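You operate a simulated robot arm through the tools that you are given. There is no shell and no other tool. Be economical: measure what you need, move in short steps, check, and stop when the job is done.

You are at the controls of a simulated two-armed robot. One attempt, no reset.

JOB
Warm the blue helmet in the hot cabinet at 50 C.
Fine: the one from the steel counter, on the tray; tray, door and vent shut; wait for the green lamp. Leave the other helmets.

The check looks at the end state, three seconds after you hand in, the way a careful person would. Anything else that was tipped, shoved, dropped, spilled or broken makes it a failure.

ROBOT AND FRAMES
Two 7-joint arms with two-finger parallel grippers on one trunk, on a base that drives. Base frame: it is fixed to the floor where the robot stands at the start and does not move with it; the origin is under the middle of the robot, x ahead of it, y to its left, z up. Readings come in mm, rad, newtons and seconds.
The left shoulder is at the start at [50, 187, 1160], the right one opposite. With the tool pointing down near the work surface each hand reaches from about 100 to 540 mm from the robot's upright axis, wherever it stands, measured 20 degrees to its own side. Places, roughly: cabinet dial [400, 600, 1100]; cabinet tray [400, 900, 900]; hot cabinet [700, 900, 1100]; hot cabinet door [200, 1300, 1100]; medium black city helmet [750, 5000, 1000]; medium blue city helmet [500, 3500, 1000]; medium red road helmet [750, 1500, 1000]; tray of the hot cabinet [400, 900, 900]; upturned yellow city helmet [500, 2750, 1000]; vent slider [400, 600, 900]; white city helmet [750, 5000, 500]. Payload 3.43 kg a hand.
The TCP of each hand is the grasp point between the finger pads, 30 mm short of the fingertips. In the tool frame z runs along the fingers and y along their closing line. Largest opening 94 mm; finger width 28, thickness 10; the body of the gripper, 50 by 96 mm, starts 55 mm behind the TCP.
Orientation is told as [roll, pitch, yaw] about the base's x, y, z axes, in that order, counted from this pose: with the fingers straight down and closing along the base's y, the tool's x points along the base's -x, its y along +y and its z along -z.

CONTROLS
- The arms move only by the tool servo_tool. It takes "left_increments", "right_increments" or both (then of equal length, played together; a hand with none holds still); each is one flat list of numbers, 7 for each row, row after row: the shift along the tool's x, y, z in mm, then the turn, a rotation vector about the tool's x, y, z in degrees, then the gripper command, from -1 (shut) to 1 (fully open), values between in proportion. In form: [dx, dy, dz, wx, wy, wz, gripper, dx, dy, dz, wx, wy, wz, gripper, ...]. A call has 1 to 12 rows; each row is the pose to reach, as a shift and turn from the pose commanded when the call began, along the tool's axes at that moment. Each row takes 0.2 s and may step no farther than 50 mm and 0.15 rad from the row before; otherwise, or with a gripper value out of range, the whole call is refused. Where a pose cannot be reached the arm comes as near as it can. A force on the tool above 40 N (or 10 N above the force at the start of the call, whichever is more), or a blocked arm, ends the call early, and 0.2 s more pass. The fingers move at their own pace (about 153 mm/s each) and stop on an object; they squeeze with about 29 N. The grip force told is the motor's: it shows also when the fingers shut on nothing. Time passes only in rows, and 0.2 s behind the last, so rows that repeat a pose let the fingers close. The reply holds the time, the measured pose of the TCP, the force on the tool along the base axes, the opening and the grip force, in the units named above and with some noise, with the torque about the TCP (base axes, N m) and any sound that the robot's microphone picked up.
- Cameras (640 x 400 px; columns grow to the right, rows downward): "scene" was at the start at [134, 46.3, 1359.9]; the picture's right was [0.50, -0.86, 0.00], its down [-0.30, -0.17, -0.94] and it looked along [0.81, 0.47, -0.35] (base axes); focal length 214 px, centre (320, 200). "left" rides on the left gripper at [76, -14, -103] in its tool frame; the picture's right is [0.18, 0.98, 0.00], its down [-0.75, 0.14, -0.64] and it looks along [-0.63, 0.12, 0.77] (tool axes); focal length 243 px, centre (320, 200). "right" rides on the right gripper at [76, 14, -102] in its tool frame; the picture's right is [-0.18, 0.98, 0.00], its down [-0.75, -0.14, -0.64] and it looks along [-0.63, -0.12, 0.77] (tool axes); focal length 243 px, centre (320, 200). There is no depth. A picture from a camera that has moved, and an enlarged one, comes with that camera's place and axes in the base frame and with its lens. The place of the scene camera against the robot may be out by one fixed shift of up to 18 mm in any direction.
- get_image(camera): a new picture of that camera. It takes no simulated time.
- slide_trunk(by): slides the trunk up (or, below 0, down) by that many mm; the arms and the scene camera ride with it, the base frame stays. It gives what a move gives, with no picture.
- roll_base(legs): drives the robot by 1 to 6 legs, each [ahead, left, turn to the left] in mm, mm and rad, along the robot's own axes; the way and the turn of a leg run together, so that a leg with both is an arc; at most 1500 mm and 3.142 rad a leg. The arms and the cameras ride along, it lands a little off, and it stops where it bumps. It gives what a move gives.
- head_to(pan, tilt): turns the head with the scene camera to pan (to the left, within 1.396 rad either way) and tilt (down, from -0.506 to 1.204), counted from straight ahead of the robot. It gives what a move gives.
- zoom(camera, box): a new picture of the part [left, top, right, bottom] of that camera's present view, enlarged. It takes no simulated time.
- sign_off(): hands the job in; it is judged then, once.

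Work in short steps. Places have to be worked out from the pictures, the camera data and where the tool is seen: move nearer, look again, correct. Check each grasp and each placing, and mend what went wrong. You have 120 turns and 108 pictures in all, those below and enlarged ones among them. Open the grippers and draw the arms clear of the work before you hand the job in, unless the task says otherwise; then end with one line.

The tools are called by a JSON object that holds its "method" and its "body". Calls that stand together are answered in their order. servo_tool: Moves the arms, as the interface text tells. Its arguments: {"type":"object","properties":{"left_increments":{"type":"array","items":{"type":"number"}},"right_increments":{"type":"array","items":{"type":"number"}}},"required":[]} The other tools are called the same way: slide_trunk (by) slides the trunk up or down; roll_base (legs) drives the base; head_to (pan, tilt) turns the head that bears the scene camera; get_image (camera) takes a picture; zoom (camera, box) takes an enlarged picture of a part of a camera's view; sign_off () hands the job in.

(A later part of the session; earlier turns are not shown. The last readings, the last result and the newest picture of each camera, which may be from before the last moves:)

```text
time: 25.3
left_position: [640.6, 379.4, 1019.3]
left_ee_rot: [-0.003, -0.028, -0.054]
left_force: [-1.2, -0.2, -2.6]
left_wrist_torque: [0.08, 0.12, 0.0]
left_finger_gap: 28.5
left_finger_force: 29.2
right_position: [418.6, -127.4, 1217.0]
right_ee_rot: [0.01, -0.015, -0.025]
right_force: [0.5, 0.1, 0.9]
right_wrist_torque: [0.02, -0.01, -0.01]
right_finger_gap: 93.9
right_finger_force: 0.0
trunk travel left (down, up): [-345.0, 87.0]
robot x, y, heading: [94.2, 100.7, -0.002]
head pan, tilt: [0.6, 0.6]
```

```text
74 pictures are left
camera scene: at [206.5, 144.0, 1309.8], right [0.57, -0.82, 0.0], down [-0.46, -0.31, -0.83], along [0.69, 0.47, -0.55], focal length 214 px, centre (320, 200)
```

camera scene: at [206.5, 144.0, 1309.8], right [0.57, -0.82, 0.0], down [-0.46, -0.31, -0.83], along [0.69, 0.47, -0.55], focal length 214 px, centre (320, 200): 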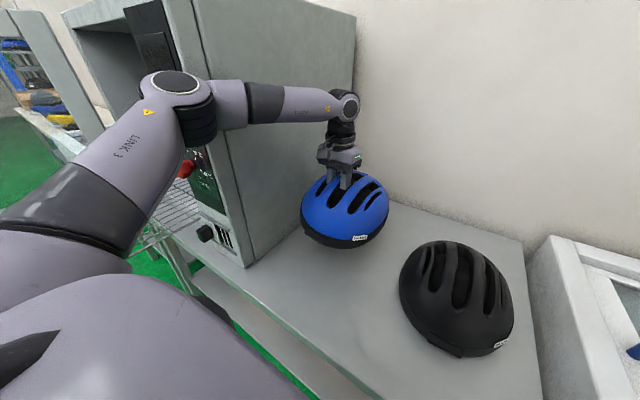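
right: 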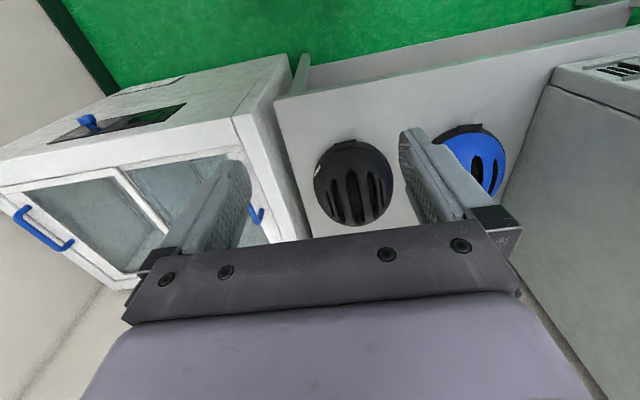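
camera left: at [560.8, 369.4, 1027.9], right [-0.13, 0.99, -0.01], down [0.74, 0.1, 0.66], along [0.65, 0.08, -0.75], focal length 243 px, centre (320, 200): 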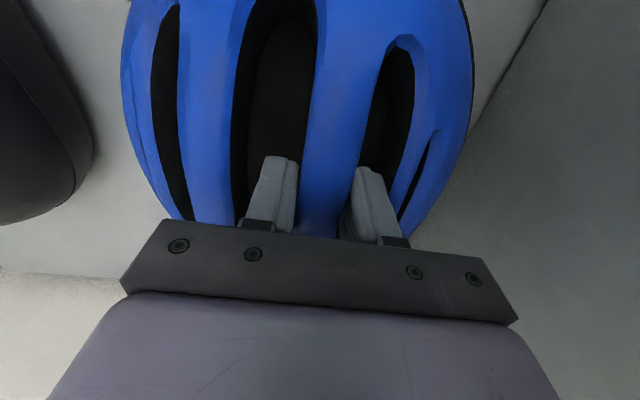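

Helmet securely lifted. Now drive straight back 300 mm so helmet and arm clear the counter, and look.

{"method": "roll_base", "body": {"legs": [[-300, 0, 0]]}}

{"method": "head_to", "body": {"pan": 0.8, "tilt": 0.5}}

{"method": "get_image", "body": {"camera": "scene"}}

{"method": "get_image", "body": {"camera": "left"}}

```text
time: 27.3
left_position: [353.3, 384.6, 1011.4]
left_ee_rot: [-0.011, -0.023, -0.054]
left_force: [0.0, -0.3, -3.4]
left_wrist_torque: [0.06, 0.09, -0.01]
left_finger_gap: 28.5
left_finger_force: 28.5
right_position: [133.1, -121.4, 1213.7]
right_ee_rot: [0.003, -0.001, -0.021]
right_force: [0.4, -0.1, 0.8]
right_wrist_torque: [0.05, -0.03, -0.02]
right_finger_gap: 93.9
right_finger_force: 0.1
trunk travel left (down, up): [-345.0, 87.0]
robot x, y, heading: [-203.2, 101.1, 0.001]
head pan, tilt: [0.6, 0.6]
```

```text
time: 28.1
left_position: [353.9, 383.2, 1010.9]
left_ee_rot: [-0.01, -0.021, -0.052]
left_force: [-0.8, 0.5, -3.4]
left_wrist_torque: [0.07, 0.08, -0.01]
left_finger_gap: 28.8
left_finger_force: 28.9
right_position: [132.8, -121.1, 1214.9]
right_ee_rot: [0.002, -0.001, -0.023]
right_force: [-0.1, 0.5, 0.1]
right_wrist_torque: [-0.01, 0.0, 0.0]
right_finger_gap: 93.8
right_finger_force: 0.1
trunk travel left (down, up): [-345.0, 87.0]
robot x, y, heading: [-202.0, 99.7, 0.001]
head pan, tilt: [0.799, 0.499]
```

```text
73 pictures are left
camera scene: at [-87.0, 165.4, 1316.5], right [0.72, -0.7, 0.0], down [-0.33, -0.34, -0.88], along [0.61, 0.63, -0.48], focal length 214 px, centre (320, 200)
```

scene: 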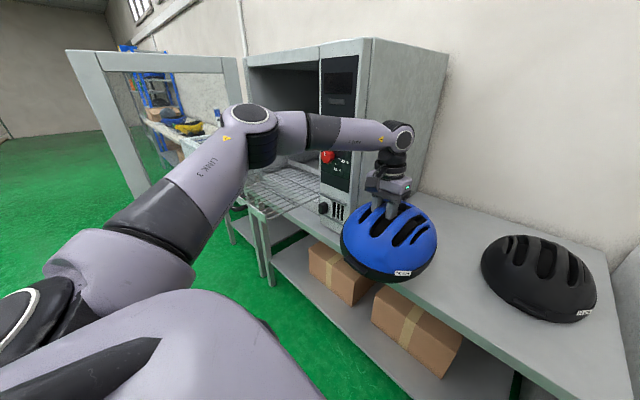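

```text
72 pictures are left
camera left: at [274.4, 374.1, 1113.8], right [-0.13, 0.99, -0.01], down [0.75, 0.11, 0.66], along [0.65, 0.08, -0.76], focal length 243 px, centre (320, 200)
```

left: 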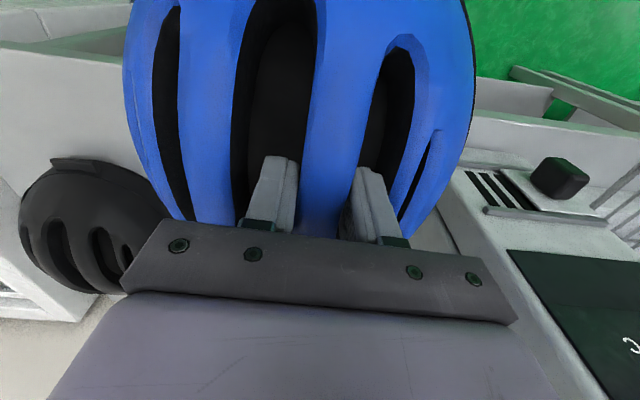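

Tray estimated: z≈885, y≈735–1190, front bar x≈213, handle x≈155 near y≈1000. I'll raise and retract the hand so the helmet clears the cabinet front before driving left.

{"method": "slide_trunk", "body": {"by": 60}}

{"method": "servo_tool", "body": {"left_increments": [35, 0, -12, 0, 0, 0, -1, 70, 0, -25, 0, 0, 0, -1, 105, 0, -37, 0, 0, 0, -1, 140, 0, -50, 0, 0, 0, -1, 170, 0, -60, 0, 0, 0, -1, 170, 0, -60, 0, 0, 0, -1]}}

{"method": "get_image", "body": {"camera": "scene"}}

```text
time: 29.1
left_position: [355.0, 384.3, 1070.6]
left_ee_rot: [-0.01, -0.019, -0.054]
left_force: [0.6, 0.2, -2.8]
left_wrist_torque: [0.05, 0.11, -0.04]
left_finger_gap: 28.7
left_finger_force: 28.9
right_position: [134.0, -121.6, 1273.5]
right_ee_rot: [0.003, -0.002, -0.024]
right_force: [-0.3, 0.2, -0.7]
right_wrist_torque: [0.01, 0.0, -0.01]
right_finger_gap: 94.1
right_finger_force: 0.1
trunk travel left (down, up): [-405.0, 27.0]
robot x, y, heading: [-200.5, 100.8, 0.003]
head pan, tilt: [0.799, 0.499]
```

```text
time: 30.4
left_position: [182.0, 393.0, 1127.7]
left_ee_rot: [-0.011, -0.019, -0.054]
left_force: [0.9, 0.2, -2.7]
left_wrist_torque: [0.03, 0.09, 0.03]
left_finger_gap: 28.4
left_finger_force: 29.3
right_position: [132.8, -121.6, 1275.3]
right_ee_rot: [0.002, 0.0, -0.024]
right_force: [0.3, 0.8, 0.4]
right_wrist_torque: [0.06, 0.0, 0.02]
right_finger_gap: 94.2
right_finger_force: 0.1
trunk travel left (down, up): [-405.0, 27.0]
robot x, y, heading: [-201.6, 98.0, 0.007]
head pan, tilt: [0.799, 0.499]
```

```text
71 pictures are left
camera scene: at [-86.7, 165.3, 1376.5], right [0.72, -0.7, 0.0], down [-0.33, -0.34, -0.88], along [0.61, 0.63, -0.48], focal length 214 px, centre (320, 200)
```

scene: 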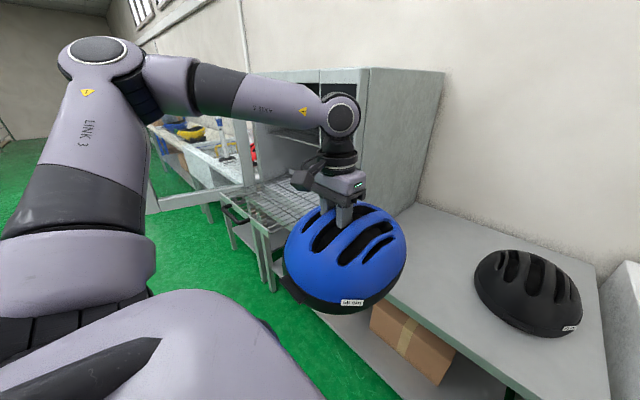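

Helmet bottom at z≈965, clear of the tray. Drive left 300 mm and check.

{"method": "roll_base", "body": {"legs": [[-20, 300, 0]]}}

{"method": "get_image", "body": {"camera": "scene"}}

{"method": "get_image", "body": {"camera": "left"}}

```text
time: 33.6
left_position: [162.8, 691.8, 1128.0]
left_ee_rot: [-0.01, -0.019, -0.056]
left_force: [0.2, 0.5, -3.3]
left_wrist_torque: [0.02, 0.09, -0.02]
left_finger_gap: 28.4
left_finger_force: 29.3
right_position: [112.7, 175.9, 1274.0]
right_ee_rot: [0.001, 0.0, -0.026]
right_force: [0.1, 0.6, -0.3]
right_wrist_torque: [-0.01, -0.01, -0.02]
right_finger_gap: 93.9
right_finger_force: 0.0
trunk travel left (down, up): [-405.0, 27.0]
robot x, y, heading: [-221.9, 399.9, -0.002]
head pan, tilt: [0.799, 0.499]
```

```text
70 pictures are left
camera scene: at [-107.0, 463.2, 1376.6], right [0.72, -0.7, 0.0], down [-0.33, -0.34, -0.88], along [0.61, 0.63, -0.48], focal length 214 px, centre (320, 200)
```

scene: 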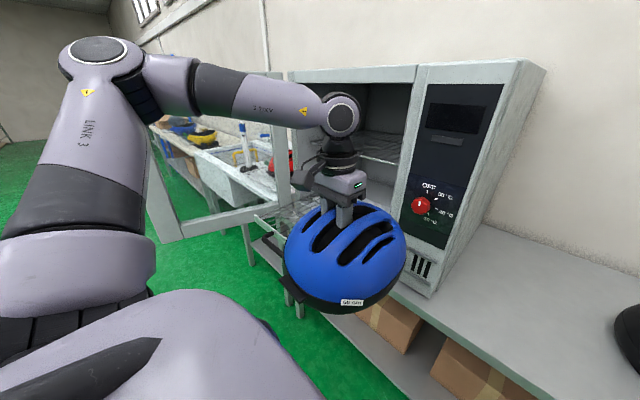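

```text
69 pictures are left
camera left: at [83.5, 680.9, 1230.9], right [-0.13, 0.99, -0.01], down [0.75, 0.11, 0.66], along [0.65, 0.07, -0.76], focal length 243 px, centre (320, 200)
```

left: 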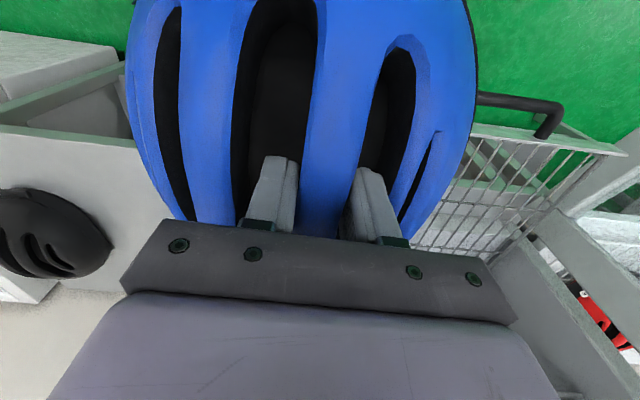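

Tray left corner ≈[211,1167]; door free end ≈[-85,1339]. Drive 280 mm further left so the helmet is centred over the tray in y.

{"method": "roll_base", "body": {"legs": [[0, 280, 0]]}}

{"method": "get_image", "body": {"camera": "scene"}}

{"method": "get_image", "body": {"camera": "left"}}

```text
time: 36.7
left_position: [161.9, 972.6, 1128.8]
left_ee_rot: [-0.01, -0.019, -0.057]
left_force: [-0.9, 0.4, -3.2]
left_wrist_torque: [0.06, 0.08, 0.0]
left_finger_gap: 28.7
left_finger_force: 28.8
right_position: [113.9, 457.3, 1274.9]
right_ee_rot: [0.001, 0.0, -0.027]
right_force: [-0.8, 0.6, 0.6]
right_wrist_torque: [0.01, -0.04, -0.01]
right_finger_gap: 94.3
right_finger_force: 0.0
trunk travel left (down, up): [-405.0, 27.0]
robot x, y, heading: [-225.2, 685.6, -0.003]
head pan, tilt: [0.799, 0.499]
```

```text
68 pictures are left
camera scene: at [-106.7, 745.2, 1376.6], right [0.72, -0.7, 0.0], down [-0.33, -0.34, -0.88], along [0.61, 0.63, -0.48], focal length 214 px, centre (320, 200)
```

scene: 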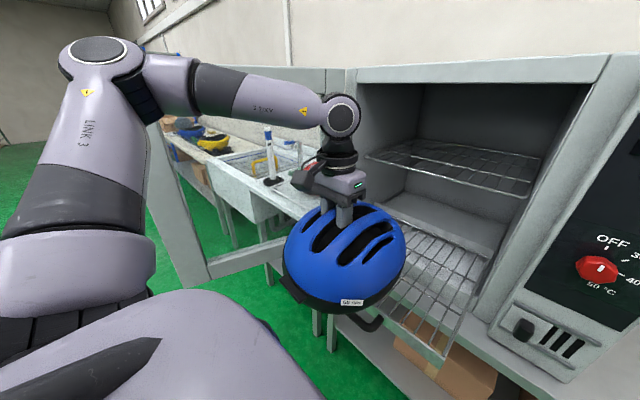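

```text
67 pictures are left
camera left: at [83.7, 963.0, 1230.8], right [-0.13, 0.99, -0.01], down [0.75, 0.11, 0.66], along [0.65, 0.07, -0.76], focal length 243 px, centre (320, 200)
```

left: 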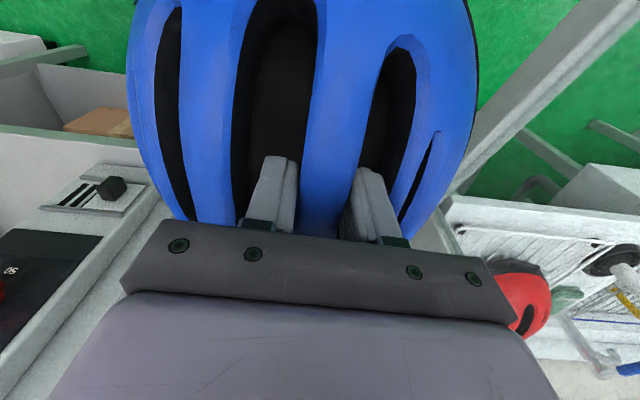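

Now over the tray in y. Drive 50 mm ahead, then extend the hand ~130 mm so helmet is over the tray.

{"method": "roll_base", "body": {"legs": [[50, 0, 0]]}}

{"method": "servo_tool", "body": {"left_increments": [-35, 0, 0, 0, 0, 0, -1, -70, 0, 0, 0, 0, 0, -1, -105, 0, 0, 0, 0, 0, -1, -130, 0, 0, 0, 0, 0, -1, -130, 0, 0, 0, 0, 0, -1]}}

{"method": "get_image", "body": {"camera": "scene"}}

{"method": "get_image", "body": {"camera": "left"}}

```text
time: 37.6
left_position: [214.9, 972.2, 1126.6]
left_ee_rot: [-0.011, -0.02, -0.057]
left_force: [0.1, 0.4, -2.5]
left_wrist_torque: [0.04, 0.13, 0.0]
left_finger_gap: 28.6
left_finger_force: 29.3
right_position: [164.6, 456.9, 1274.2]
right_ee_rot: [0.002, -0.001, -0.027]
right_force: [0.3, -0.4, -0.8]
right_wrist_torque: [0.03, 0.04, 0.02]
right_finger_gap: 93.6
right_finger_force: 0.1
trunk travel left (down, up): [-405.0, 27.0]
robot x, y, heading: [-177.2, 680.2, -0.003]
head pan, tilt: [0.799, 0.499]
```

```text
time: 38.9
left_position: [342.3, 964.4, 1134.4]
left_ee_rot: [-0.01, -0.02, -0.057]
left_force: [-0.1, -1.1, -3.5]
left_wrist_torque: [0.02, 0.06, -0.03]
left_finger_gap: 28.9
left_finger_force: 28.5
right_position: [162.3, 457.1, 1274.2]
right_ee_rot: [0.001, -0.002, -0.026]
right_force: [-0.3, -0.2, -0.2]
right_wrist_torque: [0.01, 0.03, 0.04]
right_finger_gap: 94.0
right_finger_force: 0.1
trunk travel left (down, up): [-405.0, 27.0]
robot x, y, heading: [-175.1, 674.6, -0.004]
head pan, tilt: [0.799, 0.499]
```

```text
66 pictures are left
camera scene: at [-57.1, 744.7, 1376.6], right [0.72, -0.7, 0.0], down [-0.33, -0.34, -0.88], along [0.61, 0.63, -0.48], focal length 214 px, centre (320, 200)
```

scene: 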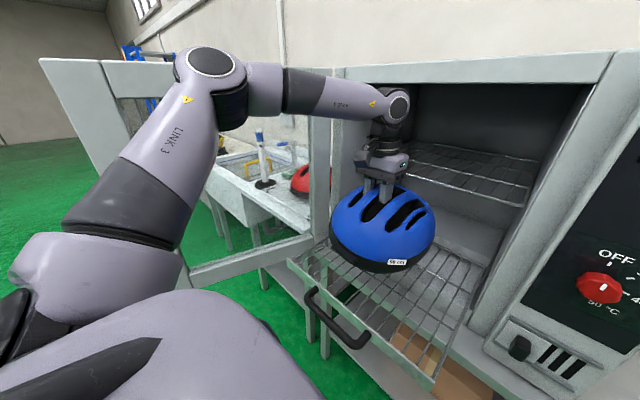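

```text
65 pictures are left
camera left: at [262.9, 954.3, 1235.5], right [-0.13, 0.99, -0.01], down [0.75, 0.11, 0.66], along [0.65, 0.07, -0.76], focal length 243 px, centre (320, 200)
```

left: 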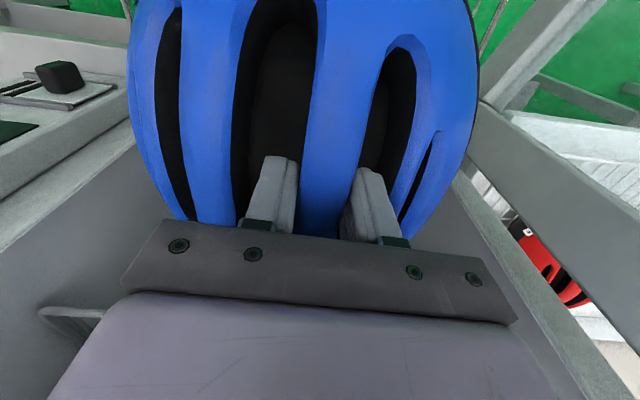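

Helmet is over the tray with good margins. Lower 65 mm.

{"method": "servo_tool", "body": {"left_increments": [0, 0, 20, 0, 0, 0, -1, 0, 0, 40, 0, 0, 0, -1, 0, 0, 55, 0, 0, 0, -1, 0, 0, 65, 0, 0, 0, -1, 0, 0, 65, 0, 0, 0, -1]}}

{"method": "zoom", "body": {"camera": "scene", "box": [260, 120, 500, 400]}}

```text
time: 40.0
left_position: [345.0, 964.1, 1066.7]
left_ee_rot: [-0.01, -0.018, -0.056]
left_force: [-0.5, 0.0, -3.9]
left_wrist_torque: [0.02, 0.1, -0.02]
left_finger_gap: 28.4
left_finger_force: 29.5
right_position: [162.9, 457.6, 1273.2]
right_ee_rot: [0.003, 0.001, -0.027]
right_force: [1.1, -1.0, -0.6]
right_wrist_torque: [0.01, -0.01, 0.0]
right_finger_gap: 93.9
right_finger_force: 0.1
trunk travel left (down, up): [-405.0, 27.0]
robot x, y, heading: [-175.2, 679.1, 0.005]
head pan, tilt: [0.799, 0.499]
```

```text
1.43 times, centred on (380, 260) of scene
camera zoom: at [-56.7, 744.8, 1376.6], right [0.72, -0.7, 0.0], down [-0.33, -0.34, -0.88], along [0.61, 0.63, -0.48], focal length 306 px, centre (234, 114)
```

zoom: 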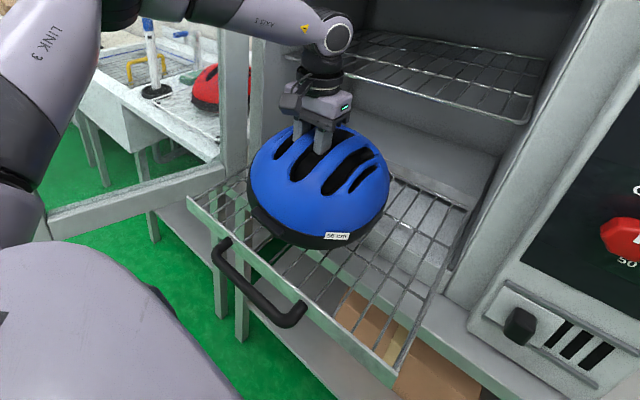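

Still hanging. Keep lowering in small steps, watching the force.

{"method": "servo_tool", "body": {"left_increments": [0, -4, 6, 0, 0, 0, -1, 0, -8, 12, 0, 0, 0, -1, 0, -8, 18, 0, 0, 0, -1, 0, -8, 18, 0, 0, 0, -1]}}

{"method": "zoom", "body": {"camera": "scene", "box": [260, 120, 500, 400]}}

```text
time: 41.0
left_position: [344.1, 956.7, 1048.5]
left_ee_rot: [-0.01, -0.02, -0.055]
left_force: [-0.2, 0.1, -3.4]
left_wrist_torque: [0.07, 0.13, -0.02]
left_finger_gap: 28.5
left_finger_force: 28.5
right_position: [163.0, 457.1, 1273.8]
right_ee_rot: [0.001, -0.001, -0.026]
right_force: [0.6, 0.9, -0.4]
right_wrist_torque: [0.02, -0.01, -0.04]
right_finger_gap: 94.1
right_finger_force: 0.0
trunk travel left (down, up): [-405.0, 27.0]
robot x, y, heading: [-173.6, 680.0, -0.001]
head pan, tilt: [0.799, 0.499]
```

```text
1.43 times, centred on (380, 260) of scene
camera zoom: at [-56.7, 744.8, 1376.6], right [0.72, -0.7, 0.0], down [-0.33, -0.34, -0.88], along [0.61, 0.63, -0.48], focal length 306 px, centre (234, 114)
```

zoom: 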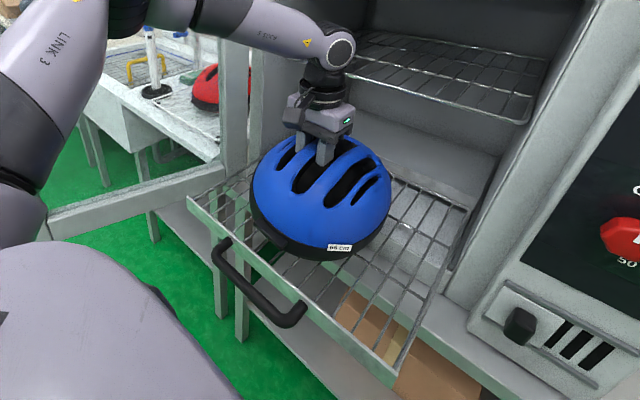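

No contact yet; lower in further 6 mm steps.

{"method": "servo_tool", "body": {"left_increments": [0, 0, 6, 0, 0, 0, -1, 0, 0, 12, 0, 0, 0, -1, 0, 0, 18, 0, 0, 0, -1, 0, 0, 18, 0, 0, 0, -1]}}

{"method": "zoom", "body": {"camera": "scene", "box": [260, 120, 500, 400]}}

```text
time: 42.0
left_position: [345.3, 955.6, 1031.2]
left_ee_rot: [-0.01, -0.018, -0.056]
left_force: [-0.3, 0.1, -3.0]
left_wrist_torque: [0.04, 0.14, 0.0]
left_finger_gap: 28.6
left_finger_force: 29.1
right_position: [163.6, 457.4, 1274.4]
right_ee_rot: [0.002, -0.001, -0.026]
right_force: [-0.2, -0.5, 0.2]
right_wrist_torque: [0.0, -0.02, 0.02]
right_finger_gap: 93.8
right_finger_force: 0.0
trunk travel left (down, up): [-405.0, 27.0]
robot x, y, heading: [-174.5, 679.5, 0.001]
head pan, tilt: [0.799, 0.499]
```

```text
1.43 times, centred on (380, 260) of scene
camera zoom: at [-56.7, 744.8, 1376.6], right [0.72, -0.7, 0.0], down [-0.33, -0.34, -0.88], along [0.61, 0.63, -0.48], focal length 306 px, centre (234, 114)
```

zoom: 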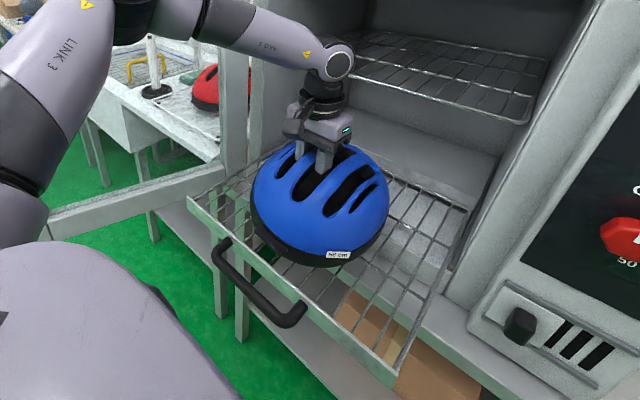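

Contact not yet reached. Shift 15 mm deeper onto the tray and continue down.

{"method": "servo_tool", "body": {"left_increments": [-8, 0, 4, 0, 0, 0, -1, -15, 0, 8, 0, 0, 0, -1, -15, 0, 12, 0, 0, 0, -1, -15, 0, 16, 0, 0, 0, -1, -15, 0, 20, 0, 0, 0, -1]}}

{"method": "zoom", "body": {"camera": "scene", "box": [260, 120, 500, 400]}}

```text
time: 43.2
left_position: [359.8, 955.2, 1011.2]
left_ee_rot: [-0.011, -0.019, -0.056]
left_force: [0.5, -0.5, -3.9]
left_wrist_torque: [0.04, 0.13, -0.01]
left_finger_gap: 28.6
left_finger_force: 28.9
right_position: [163.4, 456.0, 1274.6]
right_ee_rot: [0.001, -0.002, -0.025]
right_force: [-0.2, 0.1, -0.2]
right_wrist_torque: [0.0, -0.01, 0.01]
right_finger_gap: 93.9
right_finger_force: 0.0
trunk travel left (down, up): [-405.0, 27.0]
robot x, y, heading: [-177.6, 682.9, -0.003]
head pan, tilt: [0.799, 0.499]
```

```text
1.43 times, centred on (380, 260) of scene
camera zoom: at [-56.7, 744.9, 1376.6], right [0.72, -0.7, 0.0], down [-0.33, -0.34, -0.88], along [0.61, 0.63, -0.48], focal length 306 px, centre (234, 114)
```

zoom: 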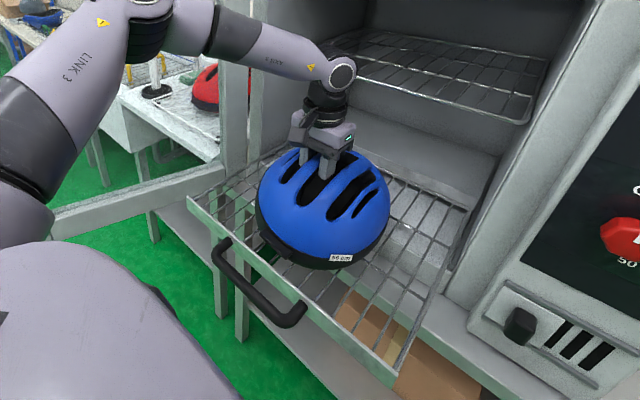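

Continue lowering by up to 24 mm in small rows.

{"method": "servo_tool", "body": {"left_increments": [0, 0, 4, 0, 0, 0, -1, 0, 0, 8, 0, 0, 0, -1, 0, 0, 12, 0, 0, 0, -1, 0, 0, 16, 0, 0, 0, -1]}}

{"method": "zoom", "body": {"camera": "scene", "box": [300, 190, 440, 290]}}

```text
time: 44.2
left_position: [361.8, 953.2, 996.9]
left_ee_rot: [-0.01, -0.024, -0.052]
left_force: [1.8, 3.4, 10.4]
left_wrist_torque: [-0.58, 0.17, 0.05]
left_finger_gap: 28.7
left_finger_force: 28.7
right_position: [163.2, 457.7, 1274.8]
right_ee_rot: [0.003, -0.001, -0.025]
right_force: [-0.8, -0.5, 0.0]
right_wrist_torque: [0.0, 0.02, -0.02]
right_finger_gap: 93.8
right_finger_force: 0.0
trunk travel left (down, up): [-405.0, 27.0]
robot x, y, heading: [-174.7, 683.6, -0.004]
head pan, tilt: [0.799, 0.499]
```

```text
4.00 times, centred on (370, 240) of scene
camera zoom: at [-57.7, 744.9, 1376.9], right [0.72, -0.7, 0.0], down [-0.33, -0.34, -0.88], along [0.61, 0.63, -0.48], focal length 858 px, centre (120, 40)
```

zoom: 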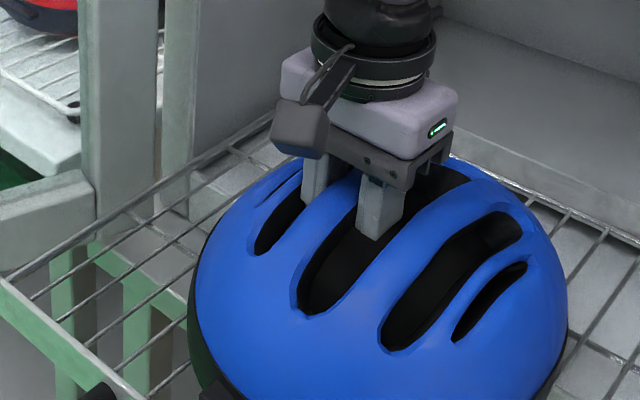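

Contact: helmet rests on the tray (tray z≈834). Release to 40 mm and lift out straight.

{"method": "servo_tool", "body": {"left_increments": [0, 0, -1, 0, 0, 0, -0.2, 0, 0, -1, 0, 0, 0, -0.17, 0, 0, -1, 0, 0, 0, -0.17, 0, 0, -15, 0, 0, 0, -0.17, 0, 0, -35, 0, 0, 0, -0.17, 0, 0, -60, 0, 0, 0, -0.17]}}

{"method": "get_image", "body": {"camera": "scene"}}

{"method": "get_image", "body": {"camera": "left"}}

```text
time: 45.6
left_position: [359.1, 956.2, 1054.5]
left_ee_rot: [-0.01, -0.02, -0.056]
left_force: [0.2, 0.0, 0.1]
left_wrist_torque: [0.0, 0.0, 0.0]
left_finger_gap: 39.1
left_finger_force: 0.0
right_position: [162.0, 456.1, 1274.4]
right_ee_rot: [0.002, -0.001, -0.024]
right_force: [1.1, 0.0, -0.1]
right_wrist_torque: [0.01, 0.01, 0.01]
right_finger_gap: 94.0
right_finger_force: 0.1
trunk travel left (down, up): [-405.0, 27.0]
robot x, y, heading: [-171.1, 680.0, -0.003]
head pan, tilt: [0.799, 0.499]
```

```text
59 pictures are left
camera scene: at [-57.3, 744.6, 1376.6], right [0.72, -0.7, 0.0], down [-0.33, -0.34, -0.88], along [0.61, 0.63, -0.48], focal length 214 px, centre (320, 200)
```

scene: 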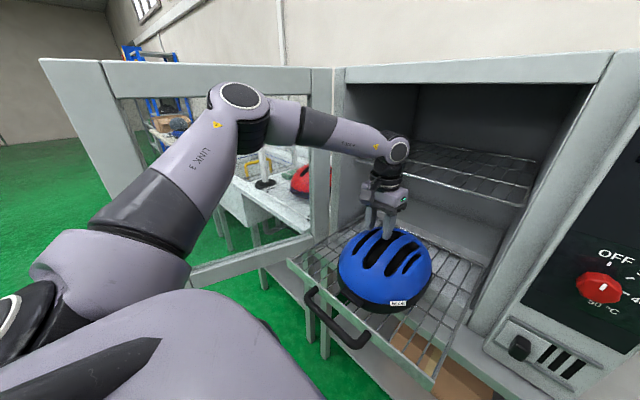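

```text
58 pictures are left
camera left: at [278.7, 945.8, 1157.4], right [-0.13, 0.99, -0.01], down [0.75, 0.11, 0.66], along [0.65, 0.07, -0.76], focal length 243 px, centre (320, 200)
```

left: 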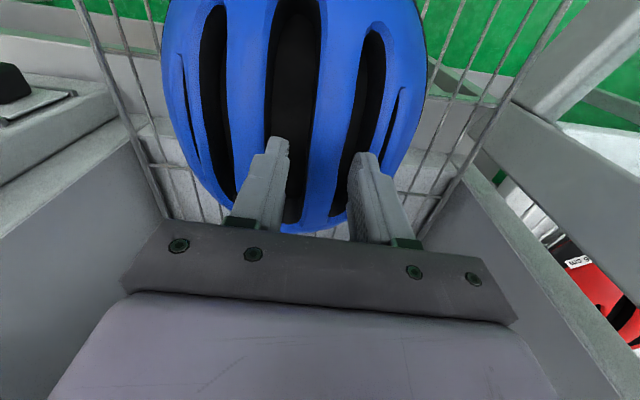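

Helmet sits on the tray, released. Raise the hand, back the robot 130 mm, and prepare a closed fist in front of the tray handle (≈[190,960,830]).

{"method": "servo_tool", "body": {"left_increments": [0, 0, -40, 0, 0, 0, -0.17, 0, 0, -75, 0, 0, 0, -0.17, 35, 0, -75, 0, 0, 0, -0.17, 75, 0, -75, 0, 0, 0, -0.6, 95, 0, -75, 0, 0, 0, -1, 95, 0, -75, 0, 0, 0, -1]}}

{"method": "roll_base", "body": {"legs": [[-130, 0, 0]]}}

{"method": "get_image", "body": {"camera": "left"}}

{"method": "get_image", "body": {"camera": "scene"}}

```text
time: 47.0
left_position: [262.4, 961.0, 1126.0]
left_ee_rot: [-0.011, -0.019, -0.057]
left_force: [0.0, -0.1, 0.1]
left_wrist_torque: [-0.03, -0.03, -0.02]
left_finger_gap: 0.0
left_finger_force: 29.4
right_position: [162.2, 456.6, 1275.6]
right_ee_rot: [0.002, -0.002, -0.025]
right_force: [0.8, 1.0, 0.1]
right_wrist_torque: [-0.03, 0.01, -0.01]
right_finger_gap: 94.1
right_finger_force: 0.0
trunk travel left (down, up): [-405.0, 27.0]
robot x, y, heading: [-177.1, 680.2, -0.001]
head pan, tilt: [0.799, 0.499]
```

```text
time: 48.3
left_position: [132.3, 962.2, 1127.3]
left_ee_rot: [-0.012, -0.02, -0.058]
left_force: [0.4, -0.3, 0.1]
left_wrist_torque: [0.02, -0.01, 0.01]
left_finger_gap: 0.0
left_finger_force: 29.0
right_position: [34.3, 456.3, 1274.8]
right_ee_rot: [0.0, -0.002, -0.025]
right_force: [0.0, 0.2, -0.3]
right_wrist_torque: [0.0, -0.03, 0.0]
right_finger_gap: 94.0
right_finger_force: 0.1
trunk travel left (down, up): [-405.0, 27.0]
robot x, y, heading: [-299.8, 677.9, -0.003]
head pan, tilt: [0.799, 0.499]
```

```text
57 pictures are left
camera left: at [54.0, 951.6, 1228.9], right [-0.13, 0.99, -0.01], down [0.75, 0.11, 0.66], along [0.65, 0.07, -0.75], focal length 243 px, centre (320, 200)
```

left: 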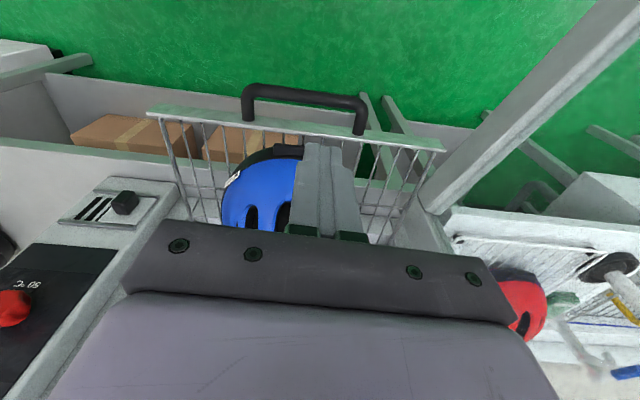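

```text
56 pictures are left
camera scene: at [-186.3, 744.8, 1376.7], right [0.72, -0.7, 0.0], down [-0.33, -0.34, -0.88], along [0.61, 0.63, -0.48], focal length 214 px, centre (320, 200)
```

scene: 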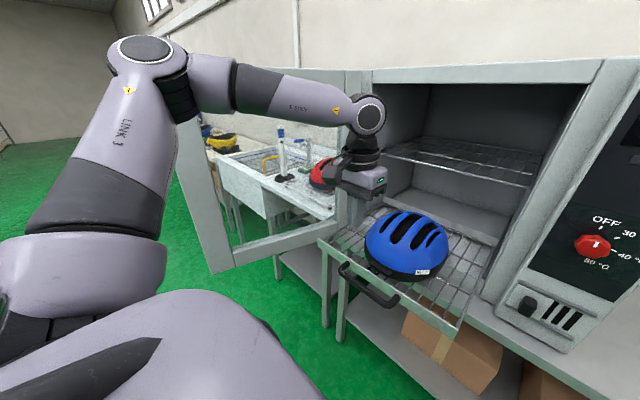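

Clear view: handle bar at x≈186, y 847–1035, tray bar x≈238. Lower the closed fist in front of it at [133, 941, 835].

{"method": "servo_tool", "body": {"left_increments": [0, -20, 40, 0, 0, 0, -1, 0, -20, 80, 0, 0, 0, -1, 0, -20, 120, 0, 0, 0, -1, 0, -20, 160, 0, 0, 0, -1, 0, -20, 200, 0, 0, 0, -1, 0, -20, 240, 0, 0, 0, -1, 0, -20, 270, 0, 0, 0, -1, 0, -20, 290, 0, 0, 0, -1]}}

{"method": "get_image", "body": {"camera": "left"}}

{"method": "get_image", "body": {"camera": "scene"}}

```text
time: 50.1
left_position: [122.9, 954.0, 863.0]
left_ee_rot: [-0.01, -0.022, -0.057]
left_force: [0.5, 0.0, 0.2]
left_wrist_torque: [0.04, -0.03, 0.0]
left_finger_gap: 0.2
left_finger_force: 29.3
left hand out of reach, approached as far as the arm can: row 7, 8
right_position: [35.0, 457.7, 1274.3]
right_ee_rot: [0.002, 0.001, -0.026]
right_force: [-0.2, 0.7, 0.3]
right_wrist_torque: [-0.02, 0.01, -0.01]
right_finger_gap: 94.0
right_finger_force: 0.1
trunk travel left (down, up): [-405.0, 27.0]
robot x, y, heading: [-305.4, 681.7, -0.006]
head pan, tilt: [0.799, 0.499]
```

```text
55 pictures are left
camera left: at [43.5, 943.8, 965.1], right [-0.13, 0.99, -0.01], down [0.75, 0.11, 0.66], along [0.65, 0.07, -0.75], focal length 243 px, centre (320, 200)
```

left: 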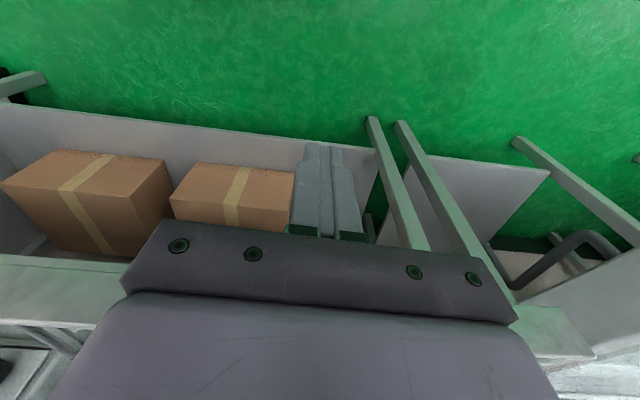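

```text
54 pictures are left
camera scene: at [-185.2, 744.9, 1376.6], right [0.72, -0.7, 0.0], down [-0.33, -0.34, -0.88], along [0.61, 0.63, -0.48], focal length 214 px, centre (320, 200)
```

scene: 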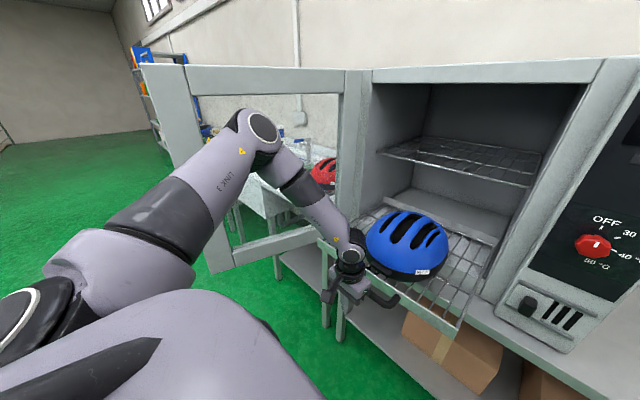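

Arm is at its reach limit in height; lower the trunk 35 mm to bring the fist to handle level, then nudge y.

{"method": "slide_trunk", "body": {"by": -50}}

{"method": "servo_tool", "body": {"left_increments": [0, -6, -5, 0, 0, 0, -1, 0, -12, -10, 0, 0, 0, -1, 0, -12, -15, 0, 0, 0, -1]}}

{"method": "zoom", "body": {"camera": "scene", "box": [270, 160, 470, 350]}}

```text
time: 50.8
left_position: [131.4, 954.0, 837.2]
left_ee_rot: [-0.012, -0.046, -0.053]
left_force: [-0.5, 0.6, 11.8]
left_wrist_torque: [0.12, -0.58, 0.07]
left_finger_gap: 0.0
left_finger_force: 29.2
right_position: [35.2, 456.6, 1239.6]
right_ee_rot: [0.002, -0.002, -0.026]
right_force: [0.1, 0.5, 0.4]
right_wrist_torque: [0.0, 0.02, 0.04]
right_finger_gap: 94.0
right_finger_force: 0.0
trunk travel left (down, up): [-371.0, 60.0]
robot x, y, heading: [-302.2, 679.4, -0.002]
head pan, tilt: [0.799, 0.499]
stopped: the force on the tool passed its limit at 56 N (the readings are from after the stop); the commanded pose is now the measured one
```

```text
time: 51.6
left_position: [129.8, 942.1, 850.4]
left_ee_rot: [-0.01, -0.043, -0.053]
left_force: [0.2, 0.2, -0.3]
left_wrist_torque: [-0.02, -0.01, 0.01]
left_finger_gap: 0.0
left_finger_force: 29.1
right_position: [34.4, 456.9, 1241.3]
right_ee_rot: [0.001, 0.0, -0.028]
right_force: [-0.7, 0.1, -0.6]
right_wrist_torque: [0.01, -0.01, -0.02]
right_finger_gap: 93.9
right_finger_force: 0.1
trunk travel left (down, up): [-371.0, 60.0]
robot x, y, heading: [-302.2, 675.5, -0.003]
head pan, tilt: [0.799, 0.499]
```

```text
2.11 times, centred on (370, 255) of scene
camera zoom: at [-185.3, 745.0, 1342.8], right [0.72, -0.7, 0.0], down [-0.33, -0.34, -0.88], along [0.61, 0.63, -0.48], focal length 452 px, centre (215, 84)
```

zoom: 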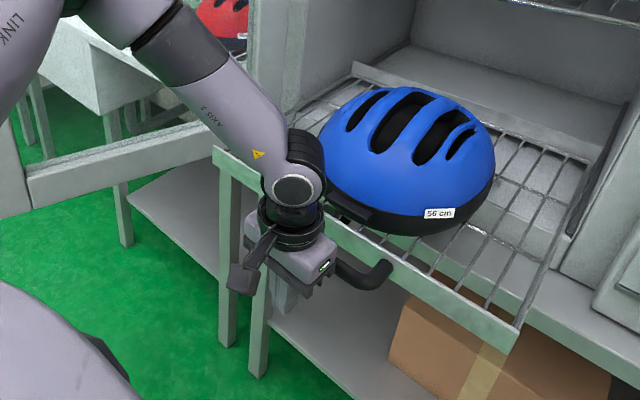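

The gripper body brushed the handle top, meaning the handle is near z≈885 and x≈165. I'll raise 15 mm so just the fingers face the handle, then push by driving the base ahead 150 mm.

{"method": "servo_tool", "body": {"left_increments": [3, 0, -8, 0, 0, 0, -1, 5, 0, -15, 0, 0, 0, -1]}}

{"method": "roll_base", "body": {"legs": [[120, 0, 0]]}}

{"method": "get_image", "body": {"camera": "scene"}}

```text
time: 52.2
left_position: [123.7, 942.6, 866.0]
left_ee_rot: [-0.009, -0.043, -0.055]
left_force: [-0.3, 0.6, 0.3]
left_wrist_torque: [0.02, -0.02, -0.01]
left_finger_gap: 0.0
left_finger_force: 29.3
right_position: [34.5, 458.1, 1241.0]
right_ee_rot: [0.004, -0.001, -0.026]
right_force: [0.3, -0.2, -0.6]
right_wrist_torque: [-0.01, -0.02, -0.02]
right_finger_gap: 94.0
right_finger_force: 0.1
trunk travel left (down, up): [-371.0, 60.0]
robot x, y, heading: [-302.1, 683.0, -0.004]
head pan, tilt: [0.799, 0.499]
```

```text
time: 53.4
left_position: [243.1, 942.7, 865.0]
left_ee_rot: [-0.01, -0.042, -0.053]
left_force: [-0.8, -0.2, -0.3]
left_wrist_torque: [-0.01, 0.02, 0.01]
left_finger_gap: 0.0
left_finger_force: 29.3
right_position: [153.6, 457.7, 1240.8]
right_ee_rot: [0.003, 0.0, -0.025]
right_force: [0.7, -0.1, 0.3]
right_wrist_torque: [-0.01, 0.01, 0.03]
right_finger_gap: 94.1
right_finger_force: 0.1
trunk travel left (down, up): [-371.0, 60.0]
robot x, y, heading: [-186.7, 680.7, -0.012]
head pan, tilt: [0.799, 0.499]
```

```text
52 pictures are left
camera scene: at [-65.3, 744.7, 1342.7], right [0.72, -0.7, 0.0], down [-0.34, -0.34, -0.88], along [0.61, 0.63, -0.48], focal length 214 px, centre (320, 200)
```

scene: 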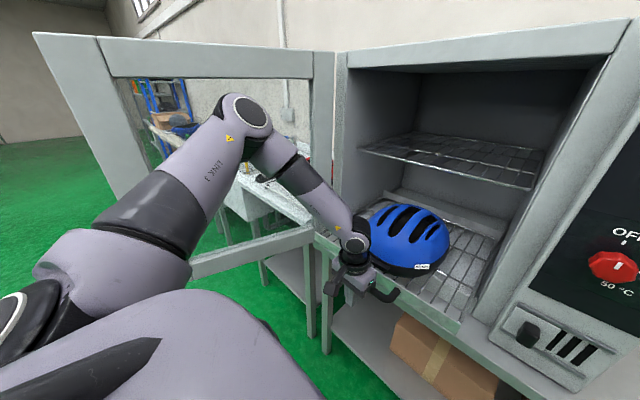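

Tray is sliding in with the helmet steady. Push another 100 mm.

{"method": "roll_base", "body": {"legs": [[100, 0, 0]]}}

{"method": "get_image", "body": {"camera": "scene"}}

```text
time: 54.6
left_position: [345.1, 942.2, 866.4]
left_ee_rot: [-0.012, -0.041, -0.056]
left_force: [0.9, -0.8, -0.5]
left_wrist_torque: [0.01, 0.01, -0.02]
left_finger_gap: 0.0
left_finger_force: 29.0
right_position: [253.1, 455.8, 1240.7]
right_ee_rot: [0.001, 0.0, -0.026]
right_force: [0.1, 0.6, -0.7]
right_wrist_torque: [-0.03, 0.01, -0.01]
right_finger_gap: 94.0
right_finger_force: 0.1
trunk travel left (down, up): [-371.0, 60.0]
robot x, y, heading: [-81.4, 680.8, -0.003]
head pan, tilt: [0.799, 0.499]
```

```text
51 pictures are left
camera scene: at [34.1, 744.2, 1342.7], right [0.71, -0.7, 0.0], down [-0.34, -0.34, -0.88], along [0.61, 0.63, -0.48], focal length 214 px, centre (320, 200)
```

scene: 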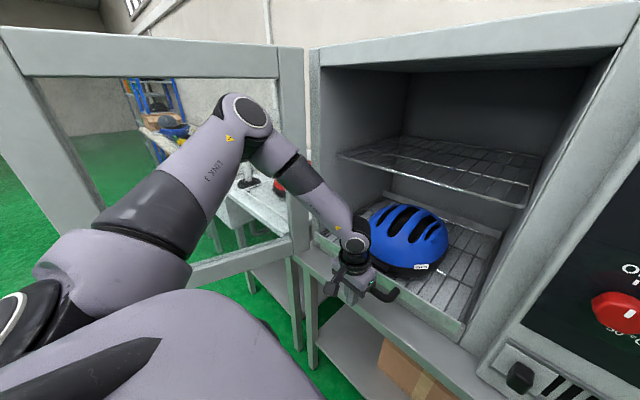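

Continue 45 mm, watching for the end stop.

{"method": "roll_base", "body": {"legs": [[45, 0, 0]]}}

{"method": "get_image", "body": {"camera": "scene"}}

```text
time: 55.5
left_position: [387.8, 942.0, 865.7]
left_ee_rot: [-0.01, -0.042, -0.058]
left_force: [-0.1, 0.1, 1.2]
left_wrist_torque: [0.01, 0.01, -0.02]
left_finger_gap: 0.1
left_finger_force: 28.8
right_position: [297.1, 454.7, 1240.7]
right_ee_rot: [0.002, 0.001, -0.029]
right_force: [0.2, -0.1, -0.8]
right_wrist_torque: [0.01, 0.01, -0.03]
right_finger_gap: 94.1
right_finger_force: 0.0
trunk travel left (down, up): [-371.0, 60.0]
robot x, y, heading: [-41.9, 679.2, -0.008]
head pan, tilt: [0.799, 0.499]
```

```text
50 pictures are left
camera scene: at [78.9, 743.9, 1342.7], right [0.71, -0.7, 0.0], down [-0.34, -0.34, -0.88], along [0.61, 0.63, -0.48], focal length 214 px, centre (320, 200)
```

scene: 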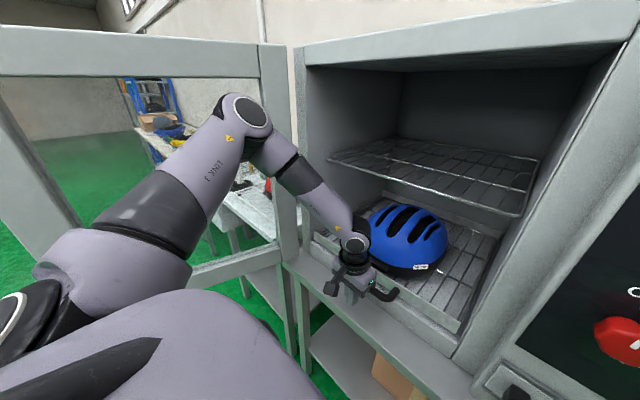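

Handle is now over the cabinet's front lip. Push a further 40 mm.

{"method": "roll_base", "body": {"legs": [[40, 0, 0]]}}

{"method": "get_image", "body": {"camera": "scene"}}

```text
time: 56.3
left_position: [428.4, 941.3, 866.2]
left_ee_rot: [-0.01, -0.043, -0.056]
left_force: [0.0, 0.7, -0.1]
left_wrist_torque: [-0.03, 0.02, 0.0]
left_finger_gap: 0.2
left_finger_force: 28.4
right_position: [338.2, 454.7, 1240.7]
right_ee_rot: [0.002, -0.001, -0.03]
right_force: [0.2, 0.1, 0.7]
right_wrist_torque: [0.02, 0.04, -0.03]
right_finger_gap: 93.9
right_finger_force: 0.1
trunk travel left (down, up): [-371.0, 60.0]
robot x, y, heading: [0.1, 680.2, -0.007]
head pan, tilt: [0.799, 0.499]
```

```text
49 pictures are left
camera scene: at [118.8, 743.7, 1342.7], right [0.71, -0.7, 0.0], down [-0.34, -0.34, -0.88], along [0.61, 0.63, -0.48], focal length 214 px, centre (320, 200)
```

scene: 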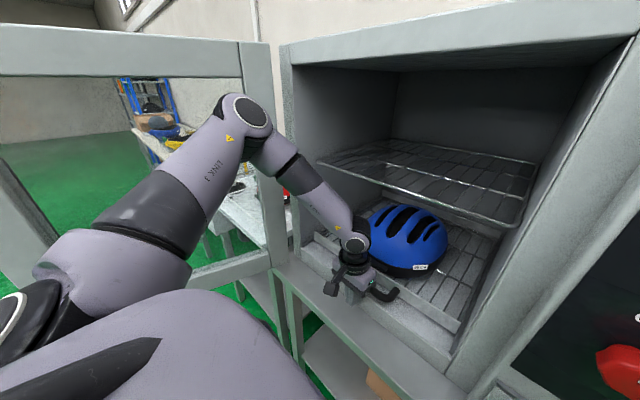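

Handle appears inside the front face now; push on until the end stop in 25 mm steps.

{"method": "roll_base", "body": {"legs": [[25, 0, 0]]}}

{"method": "get_image", "body": {"camera": "scene"}}

```text
time: 57.2
left_position: [437.1, 939.8, 865.3]
left_ee_rot: [-0.008, -0.022, -0.058]
left_force: [-1.6, -0.2, -0.4]
left_wrist_torque: [-0.04, 0.03, 0.0]
left_finger_gap: 0.0
left_finger_force: 28.7
right_position: [354.1, 456.2, 1239.1]
right_ee_rot: [0.0, 0.0, -0.026]
right_force: [-0.4, -0.1, 0.1]
right_wrist_torque: [-0.05, 0.0, -0.02]
right_finger_gap: 94.1
right_finger_force: 0.0
trunk travel left (down, up): [-371.0, 60.0]
robot x, y, heading: [17.6, 679.8, -0.007]
head pan, tilt: [0.799, 0.499]
stopped in leg 1: the force on the tool passed its limit at 55 N (the readings are from after the stop); the commanded pose is now the measured one
```

```text
48 pictures are left
camera scene: at [134.4, 743.8, 1342.7], right [0.71, -0.7, 0.0], down [-0.34, -0.34, -0.88], along [0.61, 0.63, -0.48], focal length 214 px, centre (320, 200)
```

scene: 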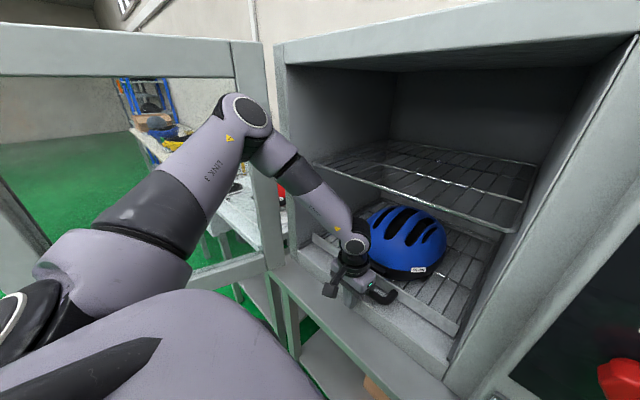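

End stop felt: tray is in. Drive straight back 420 mm and look at tray and door.

{"method": "roll_base", "body": {"legs": [[-420, 0, 0]]}}

{"method": "get_image", "body": {"camera": "scene"}}

```text
time: 59.8
left_position: [19.5, 943.6, 863.6]
left_ee_rot: [-0.008, -0.023, -0.055]
left_force: [-0.2, 0.0, -0.2]
left_wrist_torque: [0.0, -0.01, 0.03]
left_finger_gap: 0.0
left_finger_force: 28.8
right_position: [-62.7, 456.6, 1240.7]
right_ee_rot: [0.001, 0.0, -0.025]
right_force: [-0.1, 0.2, -0.5]
right_wrist_torque: [0.0, -0.04, 0.01]
right_finger_gap: 93.7
right_finger_force: 0.1
trunk travel left (down, up): [-371.0, 60.0]
robot x, y, heading: [-402.9, 678.7, -0.001]
head pan, tilt: [0.799, 0.499]
```

```text
47 pictures are left
camera scene: at [-283.3, 745.2, 1342.9], right [0.72, -0.7, 0.0], down [-0.33, -0.34, -0.88], along [0.61, 0.63, -0.48], focal length 214 px, centre (320, 200)
```

scene: 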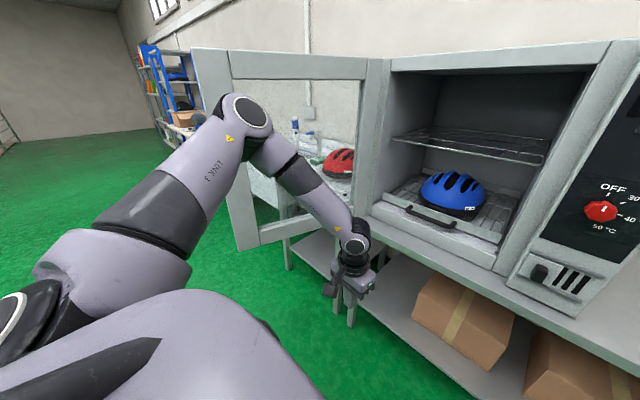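

Tray fully in with helmet. Zoom on the dial/vent panel and on the door.

{"method": "zoom", "body": {"camera": "scene", "box": [500, 150, 640, 320]}}

{"method": "zoom", "body": {"camera": "scene", "box": [170, 30, 400, 270]}}

```text
2.35 times, centred on (570, 235) of scene
camera zoom: at [-283.3, 745.2, 1342.9], right [0.72, -0.7, 0.0], down [-0.33, -0.34, -0.88], along [0.61, 0.63, -0.48], focal length 505 px, centre (-268, 118)
```

zoom: 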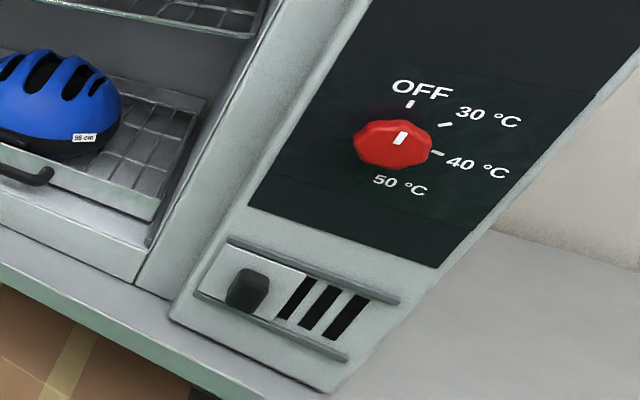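

```text
1.67 times, centred on (285, 150) of scene
camera zoom: at [-283.3, 745.2, 1342.9], right [0.72, -0.7, 0.0], down [-0.33, -0.34, -0.88], along [0.61, 0.63, -0.48], focal length 358 px, centre (378, 283)
```

zoom: 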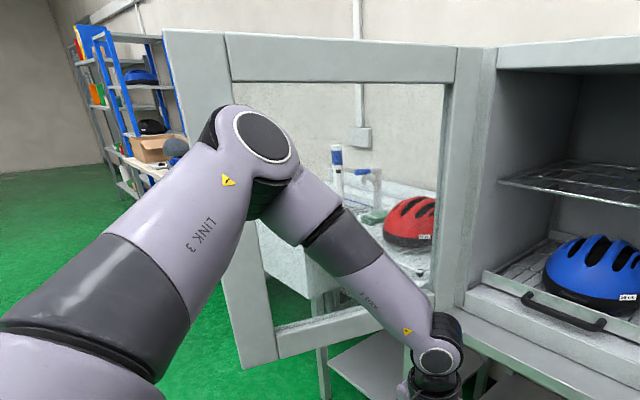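

Door: hinge ≈[405,1200], free end ≈[-76,1381], z 810–1413, open about 110°. I'll hook its outer face with the left fist: raise the hand, back off, go left around the free end, then drive it shut. First raise and back off.

{"method": "servo_tool", "body": {"left_increments": [0, 0, -40, 0, 0, 0, -1, 0, 0, -80, 0, 0, 0, -1, 0, 0, -120, 0, 0, 0, -1, 0, 0, -160, 0, 0, 0, -1, -20, 0, -200, 0, 0, 0, -1, -40, 0, -236, 0, 0, 0, -1, -40, 0, -236, 0, 0, 0, -1]}}

{"method": "roll_base", "body": {"legs": [[-230, 0, 0]]}}

{"method": "head_to", "body": {"pan": 1.0, "tilt": 0.4}}

{"method": "get_image", "body": {"camera": "scene"}}

```text
time: 61.4
left_position: [55.8, 942.0, 1101.0]
left_ee_rot: [-0.009, -0.023, -0.054]
left_force: [0.4, -0.2, 0.0]
left_wrist_torque: [-0.04, -0.02, 0.03]
left_finger_gap: 0.0
left_finger_force: 29.1
right_position: [-62.8, 458.0, 1240.1]
right_ee_rot: [0.002, -0.002, -0.024]
right_force: [0.4, -0.4, 0.4]
right_wrist_torque: [0.02, 0.03, 0.0]
right_finger_gap: 94.0
right_finger_force: 0.1
trunk travel left (down, up): [-371.0, 60.0]
robot x, y, heading: [-393.4, 684.4, 0.003]
head pan, tilt: [0.799, 0.499]
```

```text
time: 63.1
left_position: [-173.3, 942.4, 1102.2]
left_ee_rot: [-0.008, -0.024, -0.056]
left_force: [-0.6, -0.2, 0.5]
left_wrist_torque: [-0.02, -0.02, -0.01]
left_finger_gap: 0.0
left_finger_force: 28.7
right_position: [-294.0, 457.6, 1240.9]
right_ee_rot: [0.003, 0.0, -0.024]
right_force: [0.6, -0.5, 0.6]
right_wrist_torque: [-0.02, -0.01, 0.02]
right_finger_gap: 94.0
right_finger_force: 0.0
trunk travel left (down, up): [-371.0, 60.0]
robot x, y, heading: [-630.8, 683.2, 0.001]
head pan, tilt: [0.799, 0.499]
```

```text
time: 63.8
left_position: [-173.0, 941.7, 1100.5]
left_ee_rot: [-0.009, -0.022, -0.053]
left_force: [0.2, -0.1, -0.1]
left_wrist_torque: [0.01, 0.02, 0.02]
left_finger_gap: 0.1
left_finger_force: 28.7
right_position: [-292.1, 457.2, 1240.7]
right_ee_rot: [0.002, 0.0, -0.023]
right_force: [-0.2, -0.2, 0.1]
right_wrist_torque: [0.0, -0.01, 0.04]
right_finger_gap: 93.9
right_finger_force: 0.1
trunk travel left (down, up): [-371.0, 60.0]
robot x, y, heading: [-630.2, 682.2, -0.0]
head pan, tilt: [1.0, 0.4]
```

```text
44 pictures are left
camera scene: at [-525.1, 758.0, 1351.9], right [0.84, -0.54, 0.0], down [-0.21, -0.33, -0.92], along [0.5, 0.77, -0.39], focal length 214 px, centre (320, 200)
```

scene: 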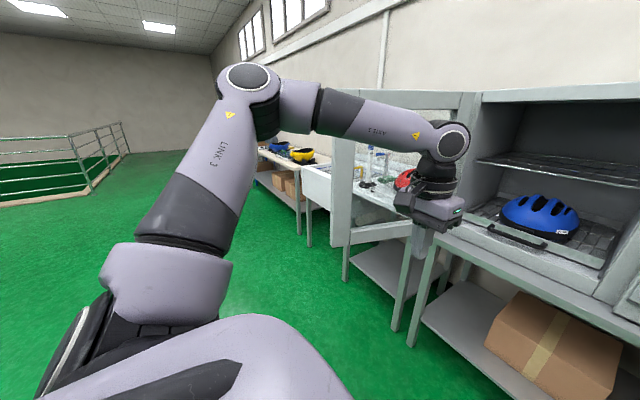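

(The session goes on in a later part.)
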